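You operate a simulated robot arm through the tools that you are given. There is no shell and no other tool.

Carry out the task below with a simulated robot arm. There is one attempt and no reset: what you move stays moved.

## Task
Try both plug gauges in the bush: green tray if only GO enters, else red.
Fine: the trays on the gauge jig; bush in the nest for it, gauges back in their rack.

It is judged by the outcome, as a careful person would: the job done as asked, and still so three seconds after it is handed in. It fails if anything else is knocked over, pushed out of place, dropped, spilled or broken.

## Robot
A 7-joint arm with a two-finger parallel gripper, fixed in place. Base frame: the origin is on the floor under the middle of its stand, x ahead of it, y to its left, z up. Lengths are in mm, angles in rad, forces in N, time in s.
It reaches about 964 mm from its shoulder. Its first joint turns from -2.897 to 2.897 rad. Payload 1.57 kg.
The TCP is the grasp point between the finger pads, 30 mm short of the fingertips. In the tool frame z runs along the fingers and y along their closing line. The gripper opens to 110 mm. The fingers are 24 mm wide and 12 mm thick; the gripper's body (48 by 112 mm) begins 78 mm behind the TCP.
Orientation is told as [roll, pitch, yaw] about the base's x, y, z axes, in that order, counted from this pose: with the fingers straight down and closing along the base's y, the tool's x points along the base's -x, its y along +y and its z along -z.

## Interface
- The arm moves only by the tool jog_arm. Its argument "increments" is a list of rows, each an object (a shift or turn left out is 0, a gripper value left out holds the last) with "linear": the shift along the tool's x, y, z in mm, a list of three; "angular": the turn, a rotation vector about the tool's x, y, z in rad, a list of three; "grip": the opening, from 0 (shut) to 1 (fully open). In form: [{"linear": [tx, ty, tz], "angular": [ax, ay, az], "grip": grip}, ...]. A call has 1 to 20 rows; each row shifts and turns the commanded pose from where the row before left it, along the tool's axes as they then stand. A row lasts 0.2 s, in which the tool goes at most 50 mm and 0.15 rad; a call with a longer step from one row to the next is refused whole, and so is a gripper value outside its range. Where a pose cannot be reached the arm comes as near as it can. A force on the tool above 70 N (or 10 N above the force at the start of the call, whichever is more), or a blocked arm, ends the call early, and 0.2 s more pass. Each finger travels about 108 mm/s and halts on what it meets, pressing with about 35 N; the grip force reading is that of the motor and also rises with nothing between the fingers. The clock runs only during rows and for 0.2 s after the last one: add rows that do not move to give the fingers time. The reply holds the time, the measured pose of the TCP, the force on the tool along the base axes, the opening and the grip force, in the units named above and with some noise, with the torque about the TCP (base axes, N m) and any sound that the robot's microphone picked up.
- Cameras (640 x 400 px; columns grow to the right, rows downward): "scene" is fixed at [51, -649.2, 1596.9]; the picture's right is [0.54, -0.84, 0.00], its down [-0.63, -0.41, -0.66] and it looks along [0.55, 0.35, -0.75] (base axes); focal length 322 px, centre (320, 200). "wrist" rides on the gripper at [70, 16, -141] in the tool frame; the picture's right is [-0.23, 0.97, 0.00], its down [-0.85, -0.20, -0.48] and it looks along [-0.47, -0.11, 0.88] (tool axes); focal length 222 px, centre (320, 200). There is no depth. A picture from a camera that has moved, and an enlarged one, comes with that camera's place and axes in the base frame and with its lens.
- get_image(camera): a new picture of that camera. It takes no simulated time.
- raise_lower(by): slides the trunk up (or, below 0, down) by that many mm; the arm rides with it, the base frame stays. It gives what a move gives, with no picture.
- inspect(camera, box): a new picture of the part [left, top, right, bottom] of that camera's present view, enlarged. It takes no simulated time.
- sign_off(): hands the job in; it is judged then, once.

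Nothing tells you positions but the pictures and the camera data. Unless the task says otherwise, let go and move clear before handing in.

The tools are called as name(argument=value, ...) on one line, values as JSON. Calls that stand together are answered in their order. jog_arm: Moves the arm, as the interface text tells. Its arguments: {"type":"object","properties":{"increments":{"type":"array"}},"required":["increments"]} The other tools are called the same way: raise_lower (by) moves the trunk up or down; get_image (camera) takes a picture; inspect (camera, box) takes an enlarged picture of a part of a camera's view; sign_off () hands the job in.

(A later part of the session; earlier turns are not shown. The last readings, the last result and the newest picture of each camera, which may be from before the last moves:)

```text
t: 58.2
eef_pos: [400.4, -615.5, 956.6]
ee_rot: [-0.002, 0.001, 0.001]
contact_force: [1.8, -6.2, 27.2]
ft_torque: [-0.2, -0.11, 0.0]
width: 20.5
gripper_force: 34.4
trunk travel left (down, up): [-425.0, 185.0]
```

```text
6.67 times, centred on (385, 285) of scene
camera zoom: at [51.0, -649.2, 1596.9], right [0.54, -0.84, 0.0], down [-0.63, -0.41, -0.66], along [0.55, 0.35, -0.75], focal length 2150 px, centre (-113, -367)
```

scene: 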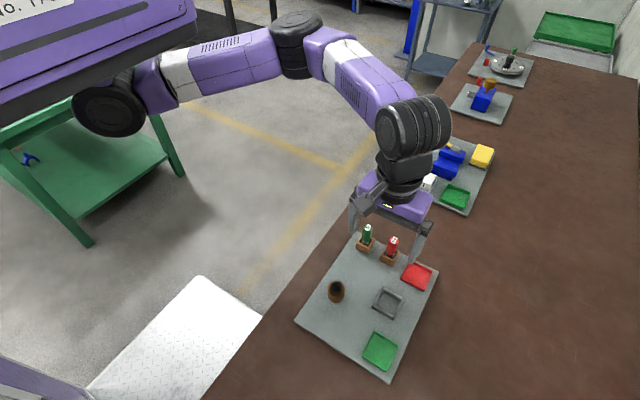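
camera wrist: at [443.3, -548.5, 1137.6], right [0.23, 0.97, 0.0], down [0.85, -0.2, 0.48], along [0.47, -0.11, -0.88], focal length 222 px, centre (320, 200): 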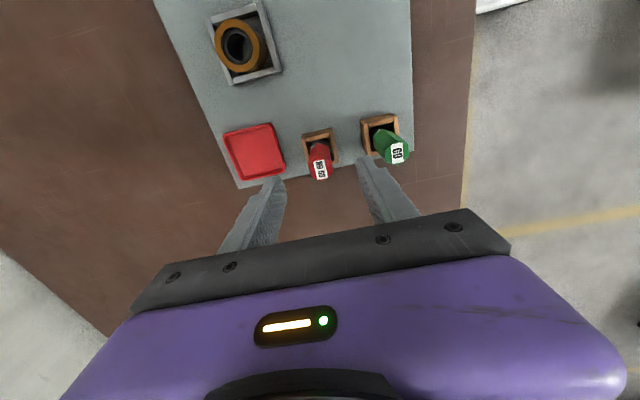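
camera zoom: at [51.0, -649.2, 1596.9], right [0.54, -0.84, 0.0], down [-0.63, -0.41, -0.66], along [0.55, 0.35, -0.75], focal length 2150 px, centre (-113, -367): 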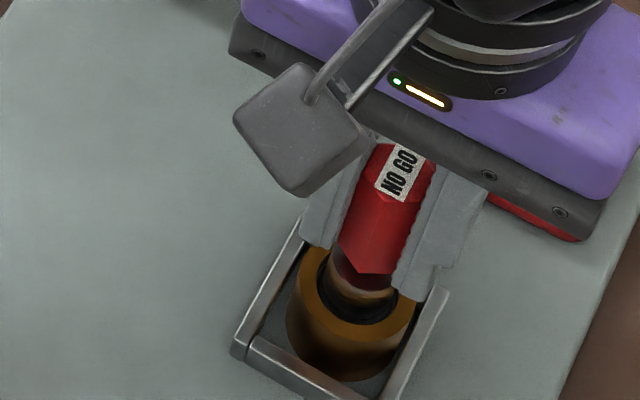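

NO GO is firmly stopped at the bore edge at every offset, up to 27 N, while GO went through freely: only GO enters, so the bush goes to the green tray. Now I withdraw NO GO and check that the bush stays put.

jog_arm(increments=[{"linear": [0, 0, -2]}, {"linear": [0, 0, -4]}, {"linear": [0, 0, -8]}, {"linear": [0, 0, -10]}, {"linear": [0, 0, -10]}, {"linear": [0, 0, 0]}, {"linear": [0, 0, 0]}])

inspect(camera="wrist", box=[270, 120, 370, 230])

inspect(camera="scene", box=[355, 255, 415, 315])

```text
t: 59.8
eef_pos: [399.7, -616.0, 989.7]
ee_rot: [0.0, 0.002, -0.001]
contact_force: [0.1, -1.0, -2.2]
ft_torque: [0.05, -0.02, 0.01]
width: 20.5
gripper_force: 34.0
trunk travel left (down, up): [-425.0, 185.0]
```

```text
3.64 times, centred on (320, 175) of wrist
camera zoom: at [329.3, -599.0, 1131.0], right [0.23, 0.97, 0.0], down [0.85, -0.2, 0.48], along [0.47, -0.11, -0.88], focal length 808 px, centre (320, 291)
```

zoom: 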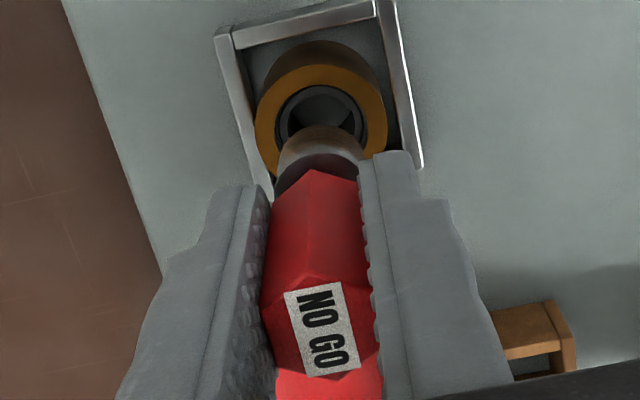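

```text
6.67 times, centred on (385, 285) of scene
camera zoom: at [51.0, -649.2, 1596.9], right [0.54, -0.84, 0.0], down [-0.63, -0.41, -0.66], along [0.55, 0.35, -0.75], focal length 2150 px, centre (-113, -367)
```

zoom: 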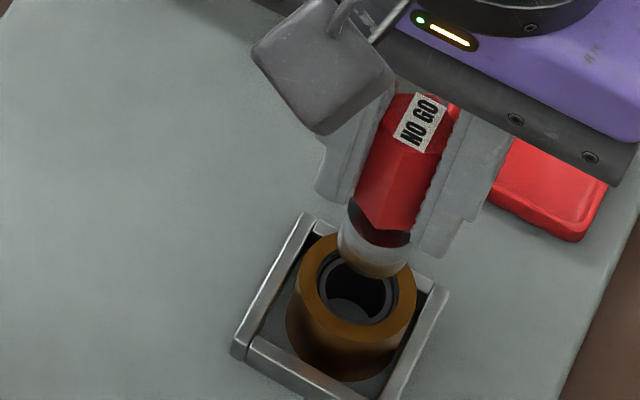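

Bush unmoved and the gauge hasn't slipped in the grip. Taking NO GO back over its rack.

jog_arm(increments=[{"linear": [-28.15, 12.95, 0]}, {"linear": [-28.15, 12.95, 0]}, {"linear": [-28.15, 12.95, 0]}, {"linear": [-28.15, 12.95, 0]}, {"linear": [0, 0, 0]}, {"linear": [0, 0, 0]}])

inspect(camera="wrist", box=[270, 120, 370, 230])

```text
t: 61.2
eef_pos: [514.8, -564.8, 988.5]
ee_rot: [0.001, 0.0, -0.001]
contact_force: [0.5, 0.3, -2.3]
ft_torque: [-0.04, -0.03, 0.01]
width: 20.3
gripper_force: 33.7
trunk travel left (down, up): [-425.0, 185.0]
```

```text
3.64 times, centred on (320, 175) of wrist
camera zoom: at [443.8, -548.1, 1129.8], right [0.23, 0.97, 0.0], down [0.85, -0.2, 0.48], along [0.47, -0.11, -0.88], focal length 808 px, centre (320, 291)
```

zoom: 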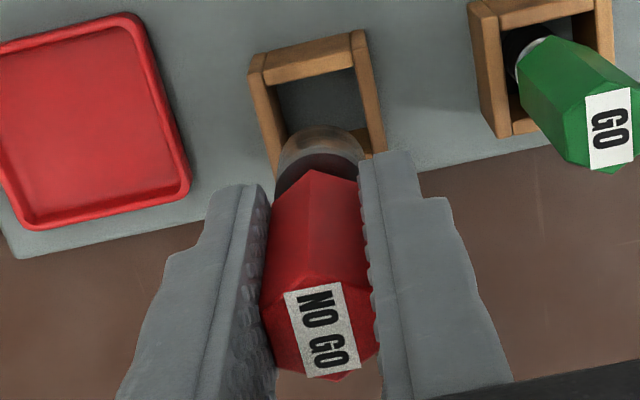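

Position is off by (+1.9, −0.9) mm from the pick pose. Correcting and lowering part way, then verifying.

jog_arm(increments=[{"linear": [1.9, 0.9, 5]}, {"linear": [0, 0, 8]}, {"linear": [0, 0, 8]}, {"linear": [0, 0, 4]}, {"linear": [0, 0, 0]}, {"linear": [0, 0, 0]}])

inspect(camera="wrist", box=[270, 120, 370, 230])

inspect(camera="scene", box=[360, 215, 420, 275])

```text
t: 62.6
eef_pos: [509.4, -562.7, 964.3]
ee_rot: [-0.001, 0.0, 0.0]
contact_force: [0.2, -0.1, -1.6]
ft_torque: [0.0, -0.03, 0.01]
width: 20.3
gripper_force: 34.2
trunk travel left (down, up): [-425.0, 185.0]
```

```text
3.64 times, centred on (320, 175) of wrist
camera zoom: at [440.2, -546.3, 1105.4], right [0.23, 0.97, 0.0], down [0.85, -0.2, 0.48], along [0.47, -0.11, -0.88], focal length 808 px, centre (320, 291)
```

zoom: 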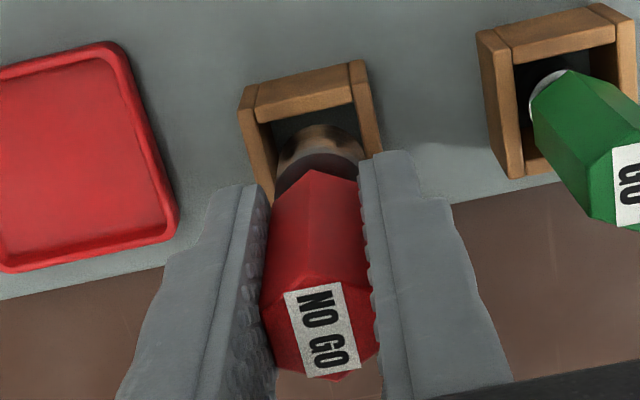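

```text
6.67 times, centred on (390, 245) of scene
camera zoom: at [51.0, -649.2, 1596.9], right [0.54, -0.84, 0.0], down [-0.63, -0.41, -0.66], along [0.55, 0.35, -0.75], focal length 2150 px, centre (-147, -100)
```

zoom: 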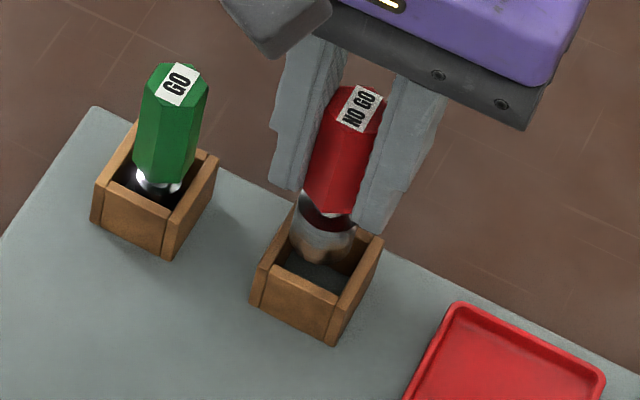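

jog_arm(increments=[{"linear": [-0.6, -0.6, 0]}, {"linear": [0, 0, 0]}, {"linear": [0, 0, 0]}])

inspect(camera="wrist", box=[295, 130, 345, 175])

inspect(camera="scene", box=[378, 235, 408, 270])

```text
t: 63.4
eef_pos: [511.4, -563.3, 963.8]
ee_rot: [0.0, -0.001, 0.0]
contact_force: [0.7, -0.5, -2.0]
ft_torque: [0.01, -0.01, 0.0]
width: 20.4
gripper_force: 34.2
trunk travel left (down, up): [-425.0, 185.0]
```

```text
8.89 times, centred on (320, 152) of wrist
camera zoom: at [440.8, -546.9, 1105.8], right [0.23, 0.97, 0.0], down [0.85, -0.2, 0.48], along [0.47, -0.11, -0.88], focal length 1974 px, centre (320, 622)
```

zoom: 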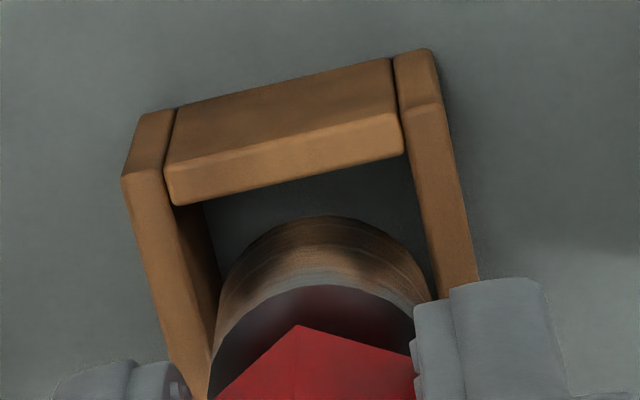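

```text
11.43 times, centred on (393, 252) of scene
camera zoom: at [51.0, -649.2, 1596.9], right [0.54, -0.84, 0.0], down [-0.63, -0.41, -0.66], along [0.55, 0.35, -0.75], focal length 3685 px, centre (-514, -400)
```

zoom: 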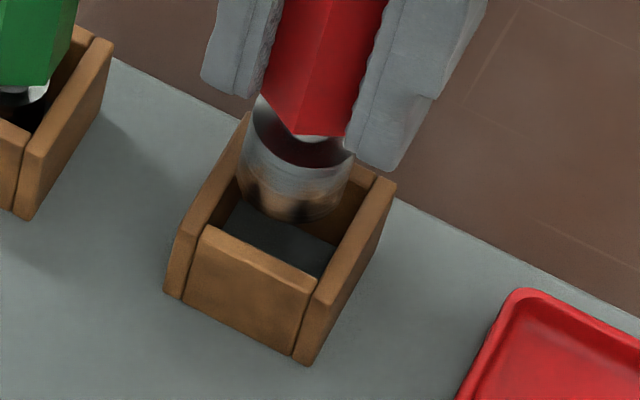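

Before committing, I'll go back up to the exact height of the post-lift pictures, where a direct comparison tells the true offset.

jog_arm(increments=[{"linear": [0, 0, -8]}, {"linear": [0, 0, -8]}, {"linear": [0, 0, -8]}, {"linear": [0, 0, 0]}, {"linear": [0, 0, 0]}])

inspect(camera="wrist", box=[270, 120, 370, 230])

inspect(camera="scene", box=[370, 210, 430, 260])

inspect(camera="wrist", box=[295, 130, 345, 175])

```text
t: 64.6
eef_pos: [511.9, -563.2, 988.1]
ee_rot: [0.001, 0.0, 0.001]
contact_force: [1.0, 0.2, -2.1]
ft_torque: [0.02, -0.02, 0.03]
width: 20.5
gripper_force: 33.3
trunk travel left (down, up): [-425.0, 185.0]
```

```text
3.64 times, centred on (320, 175) of wrist
camera zoom: at [441.7, -546.6, 1129.5], right [0.23, 0.97, 0.0], down [0.85, -0.2, 0.48], along [0.47, -0.11, -0.88], focal length 808 px, centre (320, 291)
```

zoom: 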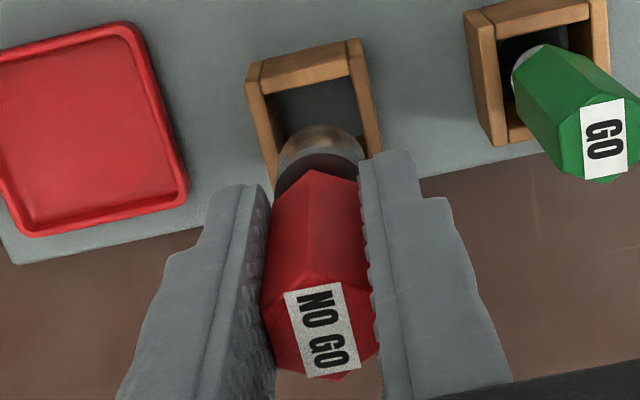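

```text
8.00 times, centred on (400, 235) of scene
camera zoom: at [51.0, -649.2, 1596.9], right [0.54, -0.84, 0.0], down [-0.63, -0.41, -0.66], along [0.55, 0.35, -0.75], focal length 2579 px, centre (-320, -80)
```

zoom: 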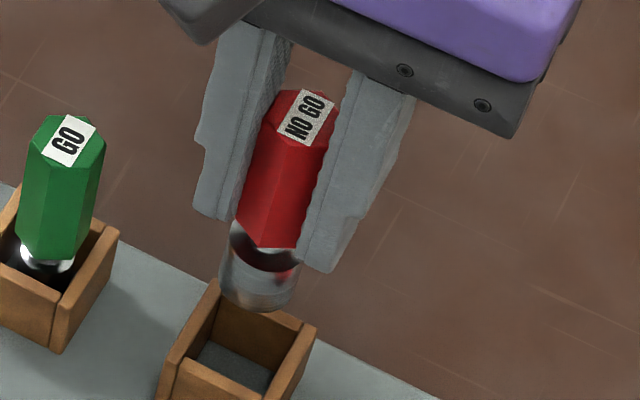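

```text
8.89 times, centred on (320, 152) of wrist
camera zoom: at [441.7, -546.6, 1129.5], right [0.23, 0.97, 0.0], down [0.85, -0.2, 0.48], along [0.47, -0.11, -0.88], focal length 1974 px, centre (320, 622)
```

zoom: 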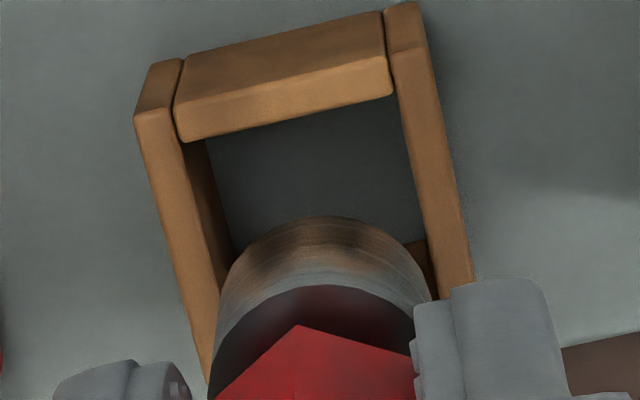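

The camera pose reading is the reliable reference: the pick was at cam (441.8, −547.4). I'll lower to just above the rim, and correct to that before entering.

jog_arm(increments=[{"linear": [-0.8, -0.8, 8]}, {"linear": [0, 0, 8]}, {"linear": [0, 0, 8]}, {"linear": [0, 0, 0]}, {"linear": [0, 0, 0]}, {"linear": [0, 0, 0]}])

inspect(camera="wrist", box=[295, 130, 345, 175])

```text
t: 66.0
eef_pos: [513.3, -566.0, 964.3]
ee_rot: [0.0, 0.0, 0.0]
contact_force: [-0.7, 0.4, -1.1]
ft_torque: [0.03, 0.0, 0.01]
width: 20.2
gripper_force: 33.3
trunk travel left (down, up): [-425.0, 185.0]
```

```text
8.89 times, centred on (320, 152) of wrist
camera zoom: at [441.9, -548.1, 1105.9], right [0.23, 0.97, 0.0], down [0.85, -0.2, 0.48], along [0.47, -0.11, -0.88], focal length 1974 px, centre (320, 622)
```

zoom: 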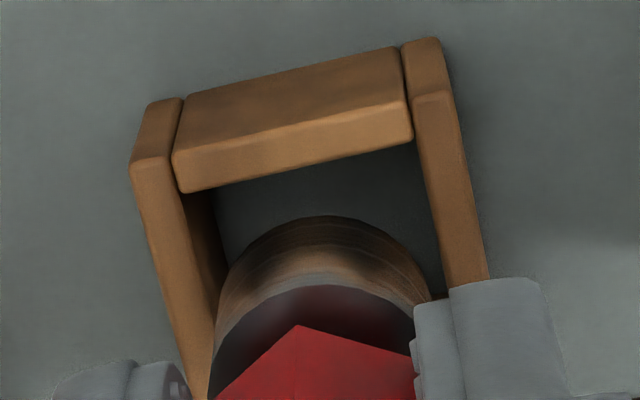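

The pin sits a little toward the −x wall and +y wall; the box has about 3 mm of slack. I'll shift +1.2 mm x and −0.5 mm y to centre it, then enter slowly.

jog_arm(increments=[{"linear": [-1.2, -0.5, 0]}, {"linear": [0, 0, 2]}, {"linear": [0, 0, 0]}, {"linear": [0, 0, 0]}])

inspect(camera="wrist", box=[295, 130, 345, 175])

inspect(camera="scene", box=[378, 235, 408, 270])

```text
t: 67.0
eef_pos: [512.7, -565.3, 963.7]
ee_rot: [0.001, -0.002, 0.0]
contact_force: [0.1, 1.2, -1.8]
ft_torque: [-0.03, 0.0, -0.04]
width: 20.5
gripper_force: 33.6
trunk travel left (down, up): [-425.0, 185.0]
```

```text
8.89 times, centred on (320, 152) of wrist
camera zoom: at [442.5, -548.3, 1104.0], right [0.23, 0.97, 0.0], down [0.85, -0.2, 0.48], along [0.47, -0.11, -0.88], focal length 1974 px, centre (320, 622)
```

zoom: 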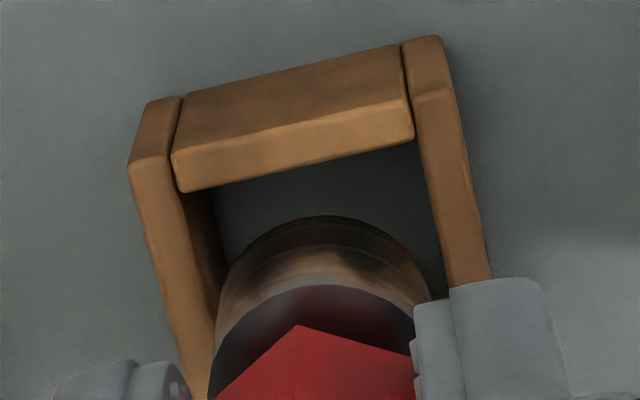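

```text
11.43 times, centred on (393, 252) of scene
camera zoom: at [51.0, -649.2, 1596.9], right [0.54, -0.84, 0.0], down [-0.63, -0.41, -0.66], along [0.55, 0.35, -0.75], focal length 3685 px, centre (-514, -400)
```

zoom: 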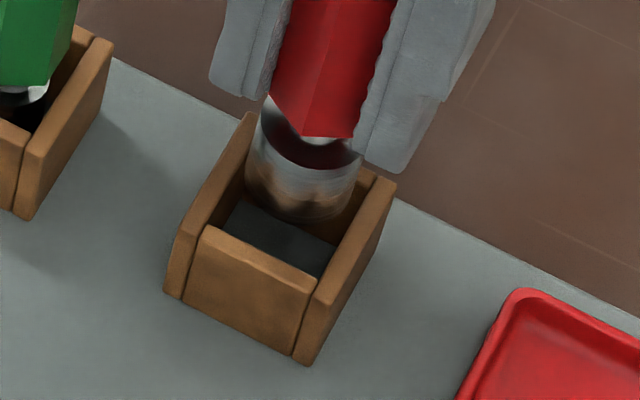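

Both views put the pin inside the box opening within its slack, so I'll lower gently, feeling for contact.

jog_arm(increments=[{"linear": [0, 0, 2]}, {"linear": [0, 0, 2]}, {"linear": [0, 0, 2]}, {"linear": [0, 0, 2]}, {"linear": [0, 0, 0]}])

inspect(camera="wrist", box=[295, 130, 345, 175])

inspect(camera="scene", box=[378, 235, 408, 270])

```text
t: 68.2
eef_pos: [512.8, -566.0, 956.5]
ee_rot: [0.001, -0.001, 0.0]
contact_force: [-0.3, 0.4, -1.6]
ft_torque: [-0.03, 0.0, 0.03]
width: 20.3
gripper_force: 34.0
trunk travel left (down, up): [-425.0, 185.0]
```

```text
8.89 times, centred on (320, 152) of wrist
camera zoom: at [442.9, -548.5, 1096.3], right [0.23, 0.97, 0.0], down [0.85, -0.2, 0.48], along [0.47, -0.11, -0.88], focal length 1974 px, centre (320, 622)
```

zoom: 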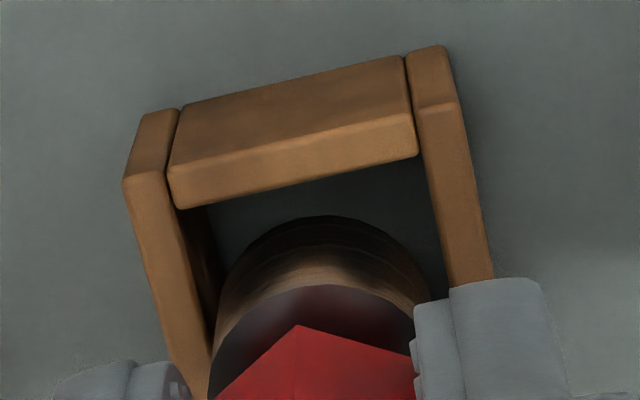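

```text
11.43 times, centred on (393, 252) of scene
camera zoom: at [51.0, -649.2, 1596.9], right [0.54, -0.84, 0.0], down [-0.63, -0.41, -0.66], along [0.55, 0.35, -0.75], focal length 3685 px, centre (-514, -400)
```

zoom: 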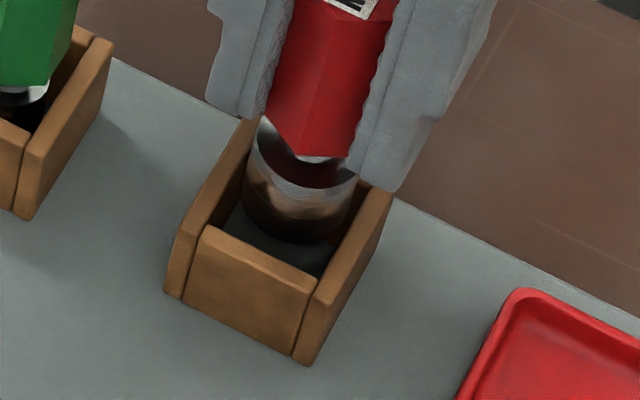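

Views now suggest I'm a bit far toward +x; the pick x was well centred. Shifting back 0.9 mm in −x and 0.6 mm in +y, then continuing down.

jog_arm(increments=[{"linear": [0.9, 0.6, 0]}, {"linear": [0, 0, 1.5]}, {"linear": [0, 0, 1.5]}, {"linear": [0, 0, 0]}])

inspect(camera="wrist", box=[295, 130, 345, 175])

inspect(camera="scene", box=[378, 235, 408, 270])

```text
t: 69.2
eef_pos: [512.0, -563.3, 953.0]
ee_rot: [0.001, -0.001, -0.002]
contact_force: [-0.2, 0.3, -1.4]
ft_torque: [-0.02, -0.02, 0.02]
width: 20.6
gripper_force: 34.1
trunk travel left (down, up): [-425.0, 185.0]
```

```text
8.89 times, centred on (320, 152) of wrist
camera zoom: at [442.0, -547.4, 1093.6], right [0.23, 0.97, 0.0], down [0.85, -0.2, 0.48], along [0.47, -0.11, -0.88], focal length 1974 px, centre (320, 622)
```

zoom: 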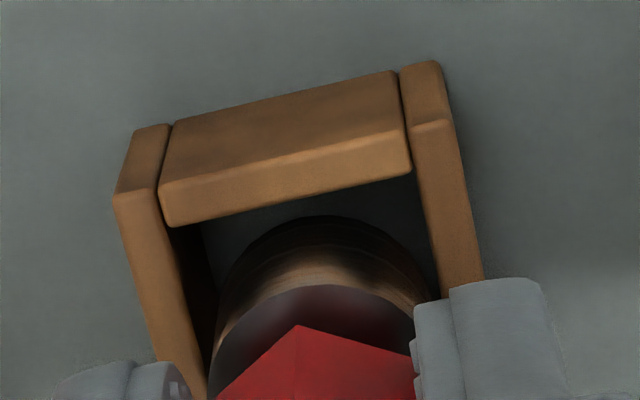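

```text
11.43 times, centred on (393, 252) of scene
camera zoom: at [51.0, -649.2, 1596.9], right [0.54, -0.84, 0.0], down [-0.63, -0.41, -0.66], along [0.55, 0.35, -0.75], focal length 3685 px, centre (-514, -400)
```

zoom: 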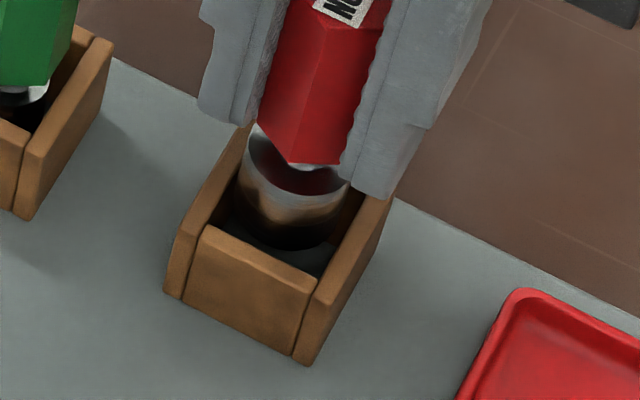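

Exactly at the pick x,y, with the pin starting to enter with no contact force. Continuing down.

jog_arm(increments=[{"linear": [0, 0, 1.5]}, {"linear": [0, 0, 1.5]}, {"linear": [0, 0, 1.5]}, {"linear": [0, 0, 1.5]}, {"linear": [0, 0, 0]}])

```text
t: 70.4
eef_pos: [512.8, -564.8, 944.9]
ee_rot: [-0.001, 0.0, -0.001]
contact_force: [0.9, 0.2, -1.3]
ft_torque: [0.02, 0.03, 0.03]
width: 20.5
gripper_force: 33.9
trunk travel left (down, up): [-425.0, 185.0]
```

jog_arm(increments=[{"linear": [0, 0, 2]}, {"linear": [0, 0, 2]}, {"linear": [0, 0, 2]}, {"linear": [0, 0, 2]}, {"linear": [0, 0, 0]}])

inspect(camera="wrist", box=[295, 130, 345, 175])

```text
t: 71.6
eef_pos: [512.4, -563.6, 937.8]
ee_rot: [0.001, 0.0, 0.001]
contact_force: [-0.4, -0.2, -2.3]
ft_torque: [0.0, 0.0, 0.0]
width: 20.2
gripper_force: 33.7
trunk travel left (down, up): [-425.0, 185.0]
```

```text
8.89 times, centred on (320, 152) of wrist
camera zoom: at [442.0, -547.5, 1078.7], right [0.23, 0.97, 0.0], down [0.85, -0.2, 0.48], along [0.47, -0.11, -0.88], focal length 1974 px, centre (320, 622)
```

zoom: 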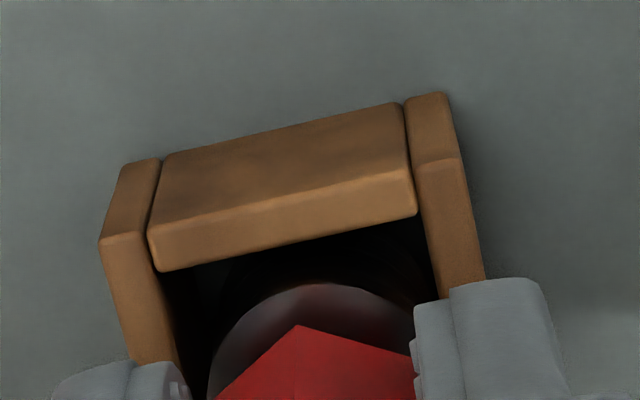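

Inside the box, centred, no contact. Another 10 mm to go, slowly at the end.

jog_arm(increments=[{"linear": [0, 0, 2]}, {"linear": [0, 0, 2]}, {"linear": [0, 0, 2]}, {"linear": [0, 0, 2]}, {"linear": [0, 0, 1]}, {"linear": [0, 0, 0]}])

jog_arm(increments=[{"linear": [0, 0, 0.8]}, {"linear": [0, 0, 0]}])

```text
t: 73.0
eef_pos: [512.5, -564.3, 928.2]
ee_rot: [0.0, 0.001, 0.0]
contact_force: [0.2, 0.2, -1.9]
ft_torque: [-0.02, 0.0, -0.02]
width: 20.5
gripper_force: 33.4
trunk travel left (down, up): [-425.0, 185.0]
```

```text
t: 73.6
eef_pos: [513.2, -564.7, 927.8]
ee_rot: [0.001, -0.001, -0.001]
contact_force: [-0.6, 0.4, -0.8]
ft_torque: [0.01, -0.02, 0.0]
width: 20.4
gripper_force: 33.7
trunk travel left (down, up): [-425.0, 185.0]
```

jog_arm(increments=[{"linear": [0, 0, 0.7]}, {"linear": [0, 0, 0]}])

inspect(camera="wrist", box=[270, 130, 370, 230])

```text
t: 74.2
eef_pos: [513.1, -563.7, 927.1]
ee_rot: [0.0, -0.002, -0.001]
contact_force: [-0.2, 0.5, -0.5]
ft_torque: [0.02, -0.03, -0.02]
width: 20.1
gripper_force: 33.8
trunk travel left (down, up): [-425.0, 185.0]
```

```text
4.00 times, centred on (320, 180) of wrist
camera zoom: at [442.1, -547.6, 1068.2], right [0.23, 0.97, 0.0], down [0.85, -0.2, 0.48], along [0.47, -0.11, -0.88], focal length 888 px, centre (320, 280)
```

zoom: 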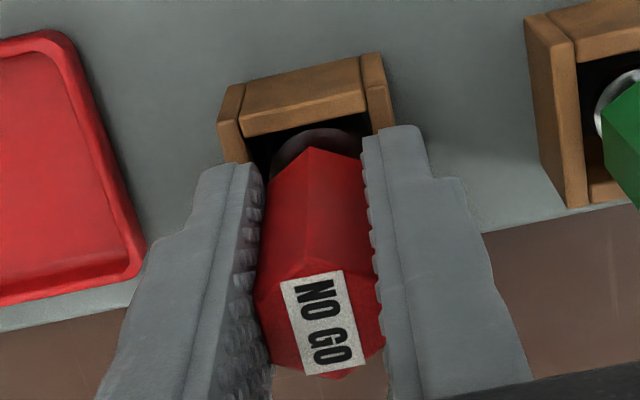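

jog_arm(increments=[{"linear": [0, 0, 0.5]}, {"linear": [0, 0, 0]}])

```text
t: 74.8
eef_pos: [512.6, -564.8, 926.3]
ee_rot: [0.0, 0.0, 0.0]
contact_force: [-0.3, -0.1, -0.2]
ft_torque: [-0.04, 0.02, 0.01]
width: 20.4
gripper_force: 34.1
trunk travel left (down, up): [-425.0, 185.0]
```

NO GO's weight is now resting on its floor at the original height. Releasing and rising.

jog_arm(increments=[{"grip": 0.3}, {"grip": 0.45}, {"grip": 0.55}, {"grip": 0.55}])

inspect(camera="wrist", box=[270, 130, 370, 230])

jog_arm(increments=[{"linear": [0, 0, -15]}, {"linear": [0, 0, -25]}, {"linear": [0, 0, -30]}, {"linear": [0, 0, 0]}, {"linear": [0, 0, 0]}])

get_image(camera="wrist")

inspect(camera="scene", box=[340, 215, 440, 335])

```text
t: 75.8
eef_pos: [513.2, -562.7, 927.0]
ee_rot: [-0.001, -0.001, 0.0]
contact_force: [-0.2, 1.1, 0.3]
ft_torque: [0.02, 0.04, 0.05]
width: 60.6
gripper_force: 0.0
trunk travel left (down, up): [-425.0, 185.0]
```

```text
4.00 times, centred on (320, 180) of wrist
camera zoom: at [442.1, -547.1, 1068.2], right [0.23, 0.97, 0.0], down [0.85, -0.2, 0.48], along [0.47, -0.11, -0.88], focal length 888 px, centre (320, 280)
```

zoom: 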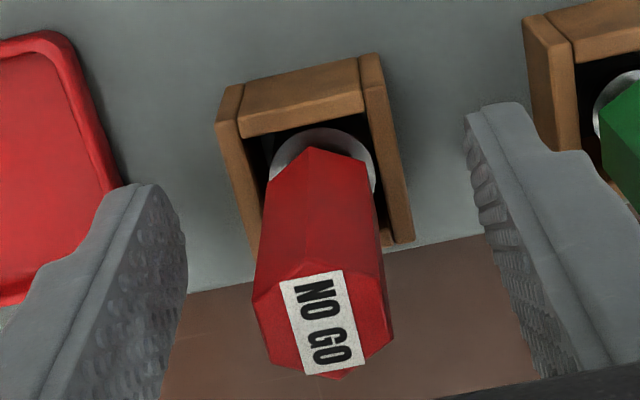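

```text
t: 77.0
eef_pos: [512.8, -563.8, 996.9]
ee_rot: [0.0, -0.001, 0.002]
contact_force: [0.0, -0.2, 0.0]
ft_torque: [0.0, -0.01, 0.0]
width: 60.8
gripper_force: 0.0
trunk travel left (down, up): [-425.0, 185.0]
```

```text
taken
camera wrist: at [442.4, -546.1, 1137.9], right [0.23, 0.97, 0.0], down [0.85, -0.2, 0.48], along [0.47, -0.11, -0.88], focal length 222 px, centre (320, 200)
```

wrist: 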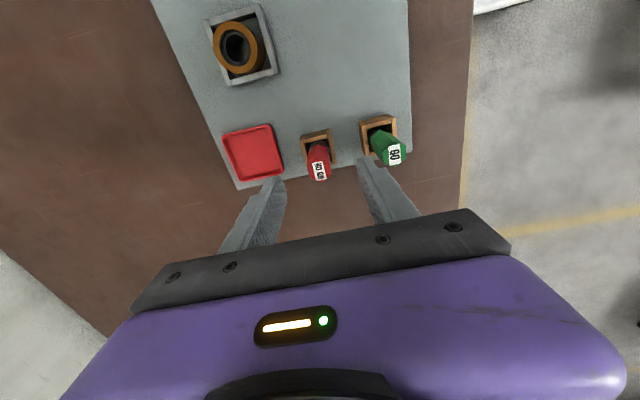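

```text
3.33 times, centred on (390, 275) of scene
camera zoom: at [51.0, -649.2, 1596.9], right [0.54, -0.84, 0.0], down [-0.63, -0.41, -0.66], along [0.55, 0.35, -0.75], focal length 1075 px, centre (87, -50)
```

zoom: 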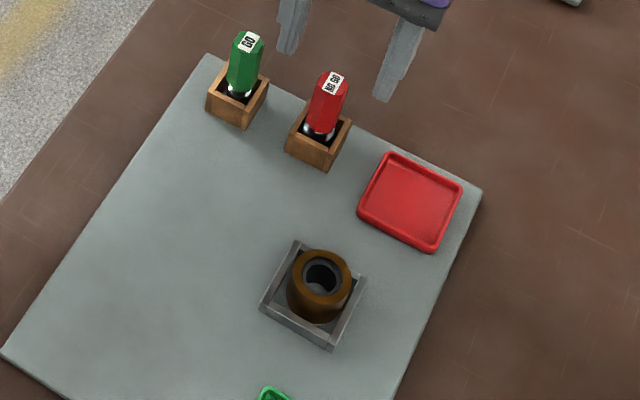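

Both gauges are standing back in their rack. Now moving back over the bush, fingers open to about 66 mm.

jog_arm(increments=[{"linear": [28.1, -13.3, 0], "grip": 0.6}, {"linear": [28.1, -13.3, 0], "grip": 0.6}, {"linear": [28.1, -13.3, 0], "grip": 0.6}, {"linear": [28.1, -13.3, 0], "grip": 0.6}, {"linear": [0, 0, 20]}, {"linear": [0, 0, 15]}, {"linear": [0, 0, 0]}, {"linear": [0, 0, 0]}])

get_image(camera="wrist")

inspect(camera="wrist", box=[270, 110, 370, 210])

```text
t: 78.8
eef_pos: [400.1, -618.4, 962.9]
ee_rot: [-0.001, 0.0, 0.001]
contact_force: [0.6, 0.1, -0.1]
ft_torque: [-0.04, 0.03, 0.01]
width: 66.1
gripper_force: 0.2
trunk travel left (down, up): [-425.0, 185.0]
```

```text
taken
camera wrist: at [329.9, -601.4, 1103.9], right [0.23, 0.97, 0.0], down [0.85, -0.2, 0.48], along [0.47, -0.11, -0.88], focal length 222 px, centre (320, 200)
```

wrist: 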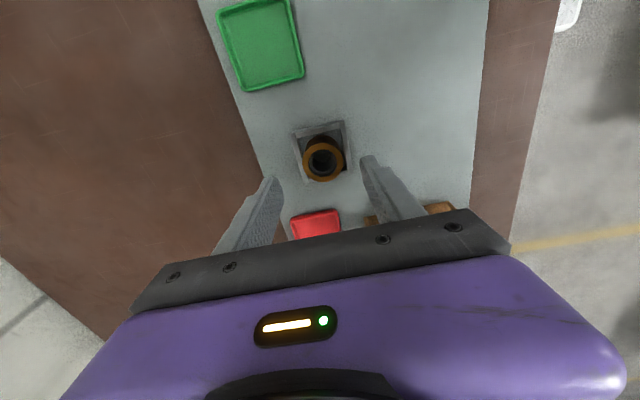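

```text
4.00 times, centred on (320, 160) of wrist
camera zoom: at [329.9, -601.4, 1103.9], right [0.23, 0.97, 0.0], down [0.85, -0.2, 0.48], along [0.47, -0.11, -0.88], focal length 888 px, centre (320, 360)
```

zoom: 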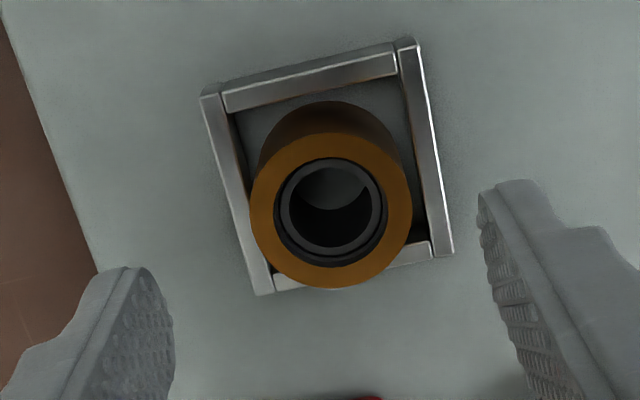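

The bush is about 2.3 mm toward +y from the TCP. Correcting, descending to the earlier release height, and checking before closing.

jog_arm(increments=[{"linear": [0, 2.2, 15]}, {"linear": [0, 0, 15]}, {"linear": [0, 0, 15]}, {"linear": [0, 0, 9.5]}, {"linear": [0, 0, 0]}, {"linear": [0, 0, 0]}])

inspect(camera="wrist", box=[260, 110, 380, 210])

```text
t: 80.2
eef_pos: [400.9, -614.4, 906.4]
ee_rot: [0.0, -0.001, -0.001]
contact_force: [-0.1, -0.1, -0.7]
ft_torque: [0.01, 0.04, -0.03]
width: 66.1
gripper_force: 0.1
trunk travel left (down, up): [-425.0, 185.0]
```

```text
4.00 times, centred on (320, 160) of wrist
camera zoom: at [330.0, -598.0, 1047.9], right [0.23, 0.97, 0.0], down [0.85, -0.2, 0.48], along [0.47, -0.11, -0.88], focal length 888 px, centre (320, 360)
```

zoom: 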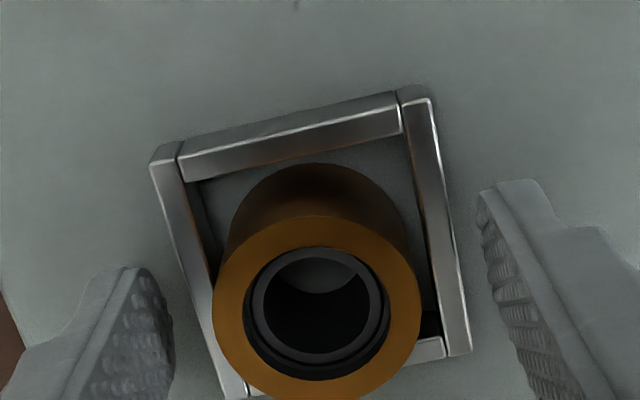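

Now 0.8 mm over; a small correction, then close on the bush.

jog_arm(increments=[{"linear": [0, -0.8, -1]}, {"linear": [0, 0, 0]}, {"linear": [0, 0, 0], "grip": 0.45}, {"grip": 0.35}, {"grip": 0.25}, {"grip": 0.25}, {"grip": 0.25}])

inspect(camera="wrist", box=[260, 110, 380, 210])

```text
t: 81.8
eef_pos: [400.1, -615.0, 908.0]
ee_rot: [-0.002, 0.0, 0.001]
contact_force: [0.4, 0.1, 0.8]
ft_torque: [0.02, -0.04, -0.02]
width: 34.3
gripper_force: 34.9
trunk travel left (down, up): [-425.0, 185.0]
```

```text
4.00 times, centred on (320, 160) of wrist
camera zoom: at [329.6, -598.9, 1049.7], right [0.23, 0.97, 0.0], down [0.85, -0.2, 0.48], along [0.47, -0.11, -0.88], focal length 888 px, centre (320, 360)
```

zoom: 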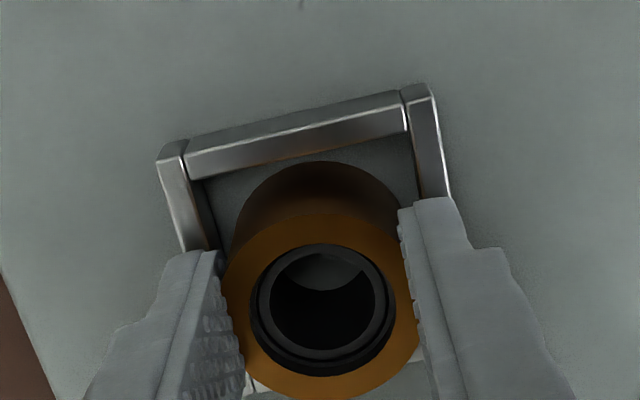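

Bush gripped (34.3 mm again). Lifting it slowly out of the nest.

jog_arm(increments=[{"linear": [0, 0, -3]}, {"linear": [0, 0, -5]}, {"linear": [0, 0, -10]}, {"linear": [0, 0, -12]}, {"linear": [0, 0, -15]}, {"linear": [0, 0, 0]}, {"linear": [0, 0, 0]}])

get_image(camera="wrist")

inspect(camera="scene", box=[340, 260, 430, 375])

```text
t: 83.4
eef_pos: [399.3, -616.8, 954.1]
ee_rot: [0.0, 0.001, 0.001]
contact_force: [0.2, -1.1, -2.4]
ft_torque: [0.01, -0.01, -0.01]
width: 34.0
gripper_force: 34.5
trunk travel left (down, up): [-425.0, 185.0]
```

```text
taken
camera wrist: at [329.6, -599.4, 1095.0], right [0.23, 0.97, 0.0], down [0.85, -0.2, 0.48], along [0.47, -0.11, -0.88], focal length 222 px, centre (320, 200)
```

wrist: 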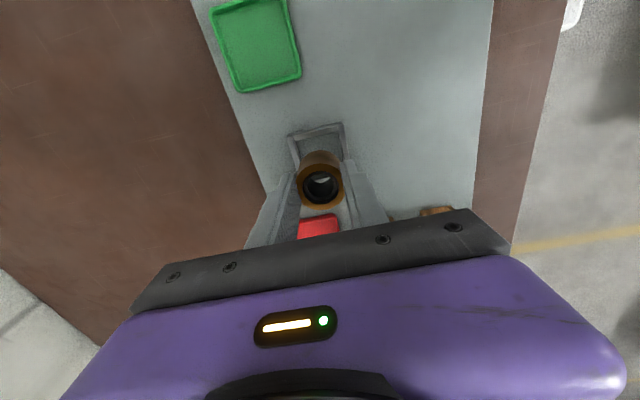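

```text
3.48 times, centred on (385, 318) of scene
camera zoom: at [51.0, -649.2, 1596.9], right [0.54, -0.84, 0.0], down [-0.63, -0.41, -0.66], along [0.55, 0.35, -0.75], focal length 1122 px, centre (94, -209)
```

zoom: 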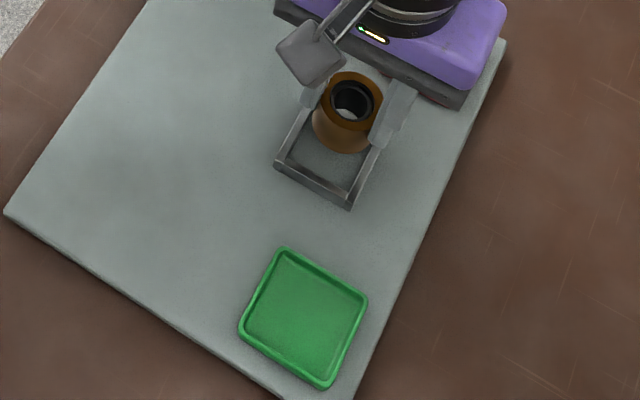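

The bush is out of the nest and securely held. Carrying it over to the green tray, about (294,−645).

jog_arm(increments=[{"linear": [26.4, -7.4, 0]}, {"linear": [26.4, -7.4, 0]}, {"linear": [26.4, -7.4, 0]}, {"linear": [26.4, -7.4, 0]}, {"linear": [0, 0, 0]}, {"linear": [0, 0, 0]}])

get_image(camera="wrist")

inspect(camera="wrist", box=[260, 90, 380, 210])

inspect(camera="scene", box=[330, 290, 430, 390])

```text
t: 84.8
eef_pos: [295.5, -646.3, 954.6]
ee_rot: [0.002, 0.0, -0.001]
contact_force: [-0.8, -0.5, -1.8]
ft_torque: [0.0, -0.02, -0.01]
width: 34.2
gripper_force: 34.9
trunk travel left (down, up): [-425.0, 185.0]
```

```text
taken
camera wrist: at [224.1, -629.3, 1094.2], right [0.23, 0.97, 0.0], down [0.85, -0.2, 0.48], along [0.47, -0.11, -0.88], focal length 222 px, centre (320, 200)
```

wrist: 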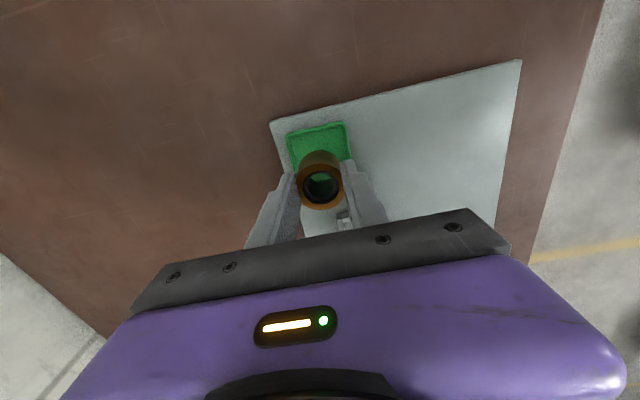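

```text
3.33 times, centred on (320, 150) of wrist
camera zoom: at [224.1, -629.3, 1094.2], right [0.23, 0.97, 0.0], down [0.85, -0.2, 0.48], along [0.47, -0.11, -0.88], focal length 740 px, centre (320, 367)
```

zoom: 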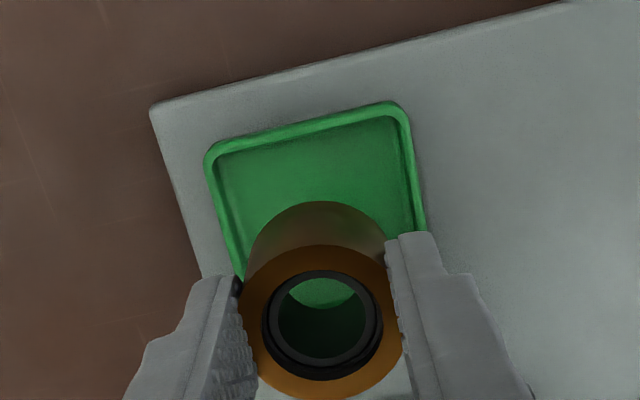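

```text
4.00 times, centred on (380, 340) of scene
camera zoom: at [51.0, -649.2, 1596.9], right [0.54, -0.84, 0.0], down [-0.63, -0.41, -0.66], along [0.55, 0.35, -0.75], focal length 1290 px, centre (80, -360)
```

zoom: 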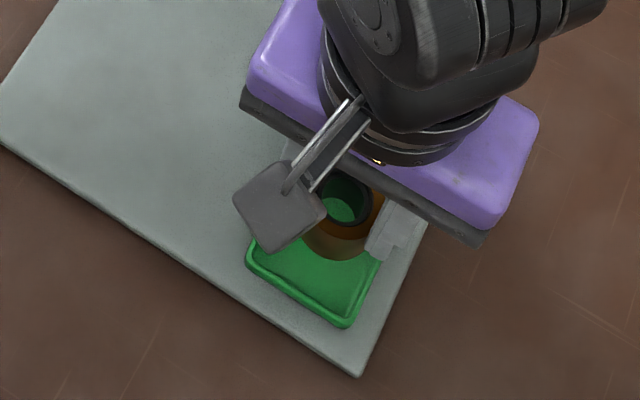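

The tray centre is about 1 mm off from the TCP; correcting and lowering.

jog_arm(increments=[{"linear": [-1, 1.2, 8]}, {"linear": [0, 0, 10]}, {"linear": [0, 0, 8]}, {"linear": [0, 0, 4]}, {"linear": [0, 0, 0]}, {"linear": [0, 0, 0]}])

inspect(camera="wrist", box=[260, 90, 380, 210])

inspect(camera="scene", box=[340, 310, 420, 390])

```text
t: 86.2
eef_pos: [295.6, -645.0, 923.8]
ee_rot: [-0.001, 0.0, 0.002]
contact_force: [-0.2, 0.0, -2.1]
ft_torque: [0.01, -0.01, 0.02]
width: 34.2
gripper_force: 35.0
trunk travel left (down, up): [-425.0, 185.0]
```

```text
3.33 times, centred on (320, 150) of wrist
camera zoom: at [225.2, -627.6, 1064.7], right [0.23, 0.97, 0.0], down [0.85, -0.2, 0.48], along [0.47, -0.11, -0.88], focal length 740 px, centre (320, 367)
```

zoom: 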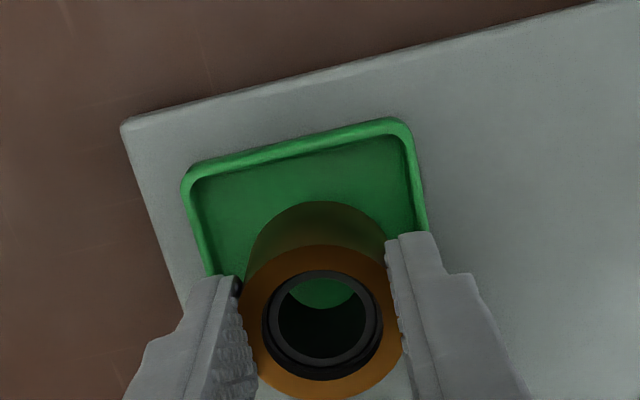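

```text
5.00 times, centred on (380, 350) of scene
camera zoom: at [51.0, -649.2, 1596.9], right [0.54, -0.84, 0.0], down [-0.63, -0.41, -0.66], along [0.55, 0.35, -0.75], focal length 1612 px, centre (20, -550)
```

zoom: 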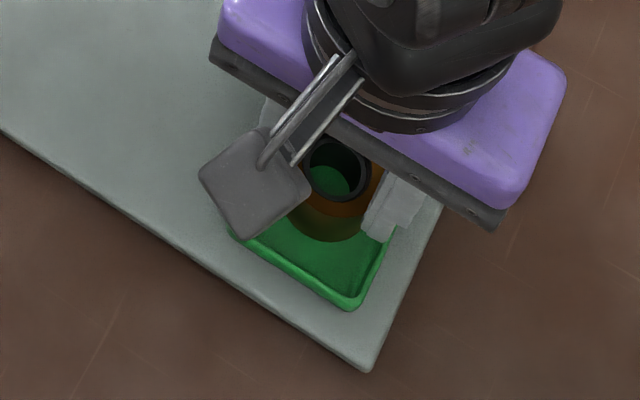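

Aligned within about 1 mm. Lowering into the tray, slowly.

jog_arm(increments=[{"linear": [-0.8, 0, 3]}, {"linear": [0, 0, 3]}, {"linear": [0, 0, 2]}, {"linear": [0, 0, 0]}, {"linear": [0, 0, 0]}])

inspect(camera="wrist", box=[260, 90, 380, 210])

```text
t: 87.4
eef_pos: [296.0, -645.7, 915.1]
ee_rot: [-0.001, -0.001, -0.001]
contact_force: [0.1, -0.1, -2.2]
ft_torque: [0.01, 0.0, 0.02]
width: 34.2
gripper_force: 34.8
trunk travel left (down, up): [-425.0, 185.0]
```

```text
3.33 times, centred on (320, 150) of wrist
camera zoom: at [225.7, -627.9, 1056.6], right [0.23, 0.97, 0.0], down [0.85, -0.2, 0.48], along [0.47, -0.11, -0.88], focal length 740 px, centre (320, 367)
```

zoom: 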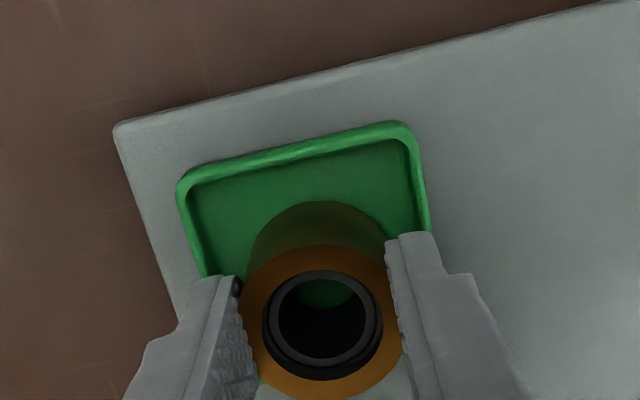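

jog_arm(increments=[{"linear": [0, 0, 1]}, {"linear": [0, 0, 1]}, {"linear": [0, 0, 0]}])

jog_arm(increments=[{"linear": [0, 0, 0.8]}, {"linear": [0, 0, 0.7]}, {"linear": [0, 0, 0]}])

```text
t: 88.2
eef_pos: [295.7, -645.7, 914.7]
ee_rot: [0.0, 0.001, -0.002]
contact_force: [-0.3, -0.1, -1.1]
ft_torque: [0.04, -0.03, -0.04]
width: 34.3
gripper_force: 34.8
trunk travel left (down, up): [-425.0, 185.0]
```

```text
t: 89.0
eef_pos: [297.2, -645.0, 912.8]
ee_rot: [-0.001, -0.001, -0.001]
contact_force: [0.6, -1.4, 1.4]
ft_torque: [0.0, -0.05, -0.03]
width: 34.3
gripper_force: 35.2
trunk travel left (down, up): [-425.0, 185.0]
```

jog_arm(increments=[{"linear": [0, 0, 0.6]}, {"linear": [0, 0, 0]}])

inspect(camera="wrist", box=[260, 90, 380, 210])

inspect(camera="scene", box=[350, 320, 410, 380])

```text
t: 89.6
eef_pos: [296.3, -644.6, 912.4]
ee_rot: [-0.003, 0.001, 0.001]
contact_force: [4.2, -3.7, 13.7]
ft_torque: [0.12, -0.2, -0.06]
width: 34.2
gripper_force: 34.9
trunk travel left (down, up): [-425.0, 185.0]
```

```text
3.33 times, centred on (320, 150) of wrist
camera zoom: at [226.0, -627.8, 1053.6], right [0.23, 0.97, 0.0], down [0.85, -0.2, 0.48], along [0.47, -0.11, -0.88], focal length 740 px, centre (320, 367)
```

zoom: 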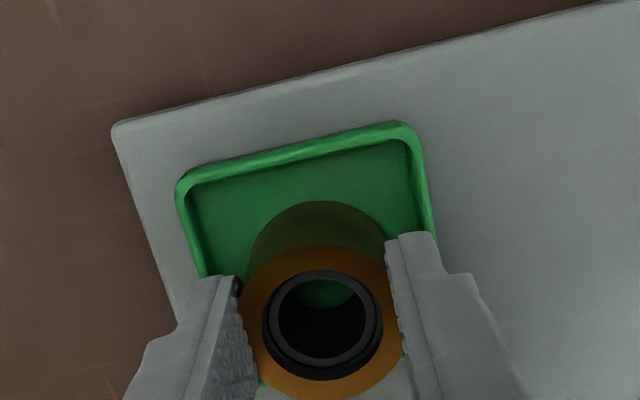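

```text
6.67 times, centred on (380, 350) of scene
camera zoom: at [51.0, -649.2, 1596.9], right [0.54, -0.84, 0.0], down [-0.63, -0.41, -0.66], along [0.55, 0.35, -0.75], focal length 2150 px, centre (-80, -800)
```

zoom: 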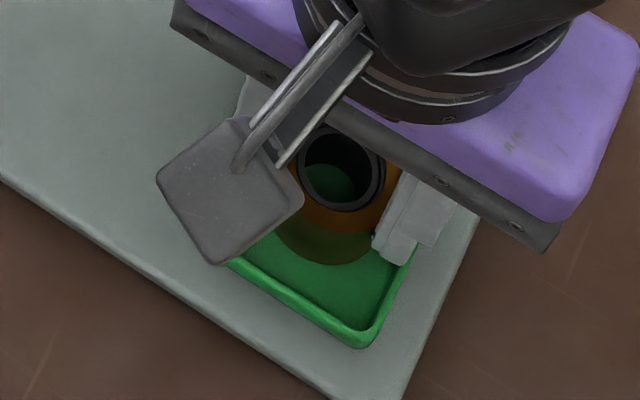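

The bush is on the tray floor (14 N, tray floor about 4 mm above the plate). Relaxing slightly, then releasing.

jog_arm(increments=[{"linear": [0, 0, -0.6]}, {"linear": [0, 0, 0]}, {"grip": 0.45}, {"grip": 0.55}, {"grip": 0.55}, {"grip": 0.55}])

inspect(camera="wrist", box=[260, 90, 380, 210])

```text
t: 91.0
eef_pos: [296.7, -644.0, 911.3]
ee_rot: [-0.001, 0.0, -0.001]
contact_force: [1.1, 0.4, -0.9]
ft_torque: [-0.02, 0.01, -0.03]
width: 60.5
gripper_force: 0.0
trunk travel left (down, up): [-425.0, 185.0]
```

```text
3.33 times, centred on (320, 150) of wrist
camera zoom: at [225.5, -627.7, 1053.0], right [0.23, 0.97, 0.0], down [0.85, -0.2, 0.48], along [0.47, -0.11, -0.88], focal length 740 px, centre (320, 367)
```

zoom: 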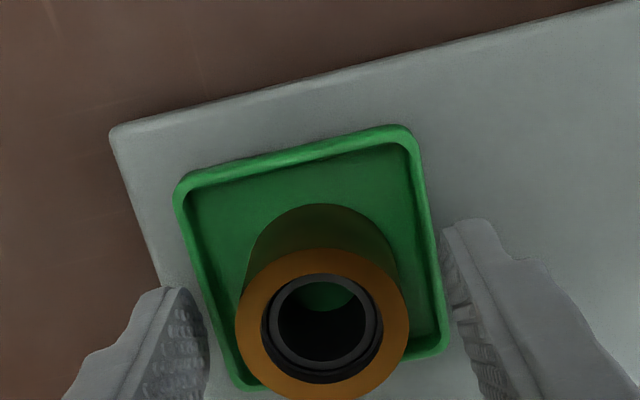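

The bush stands in the green tray and is released. Rising straight up and clear.

jog_arm(increments=[{"linear": [0, 0, -15]}, {"linear": [0, 0, -25]}, {"linear": [0, 0, -35]}, {"linear": [0, 0, -40]}, {"linear": [0, 0, -40]}, {"linear": [20, 35, 0]}, {"linear": [0, 40, 0]}, {"linear": [0, 40, 0]}, {"linear": [0, 40, 0]}, {"linear": [0, 0, 0]}, {"linear": [0, 0, 0]}])

get_image(camera="scene")

get_image(camera="wrist")

inspect(camera="scene", box=[280, 210, 460, 390])

```text
t: 93.4
eef_pos: [276.3, -489.8, 1067.4]
ee_rot: [0.002, 0.0, 0.0]
contact_force: [-0.4, 0.3, 0.1]
ft_torque: [0.01, 0.03, -0.03]
width: 60.6
gripper_force: 0.1
trunk travel left (down, up): [-425.0, 185.0]
```

```text
taken
```

scene: 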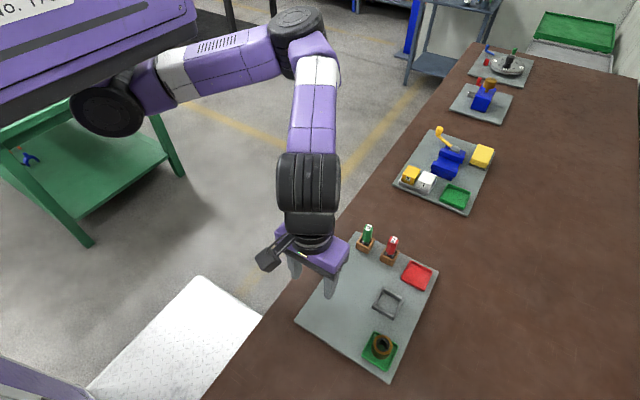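

```text
taken
camera wrist: at [205.3, -473.2, 1208.6], right [0.23, 0.97, 0.0], down [0.85, -0.2, 0.48], along [0.47, -0.11, -0.88], focal length 222 px, centre (320, 200)
```

wrist: 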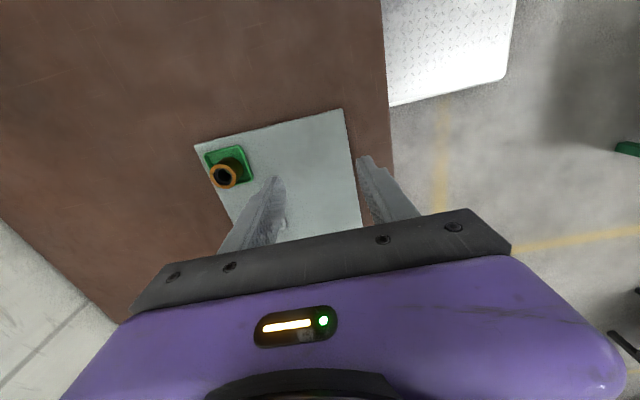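

```text
2.22 times, centred on (370, 300) of scene
camera zoom: at [51.0, -649.2, 1596.9], right [0.54, -0.84, 0.0], down [-0.63, -0.41, -0.66], along [0.55, 0.35, -0.75], focal length 716 px, centre (209, -22)
```

zoom: 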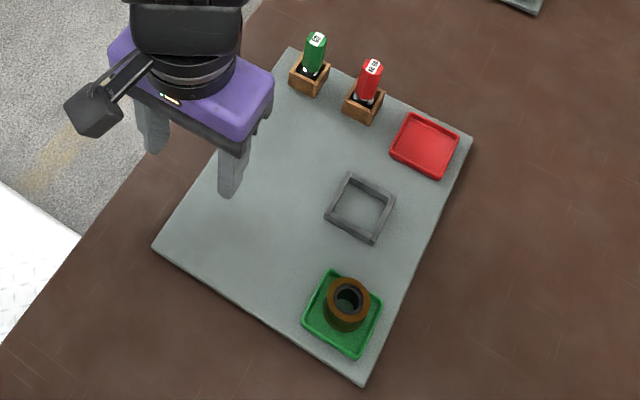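

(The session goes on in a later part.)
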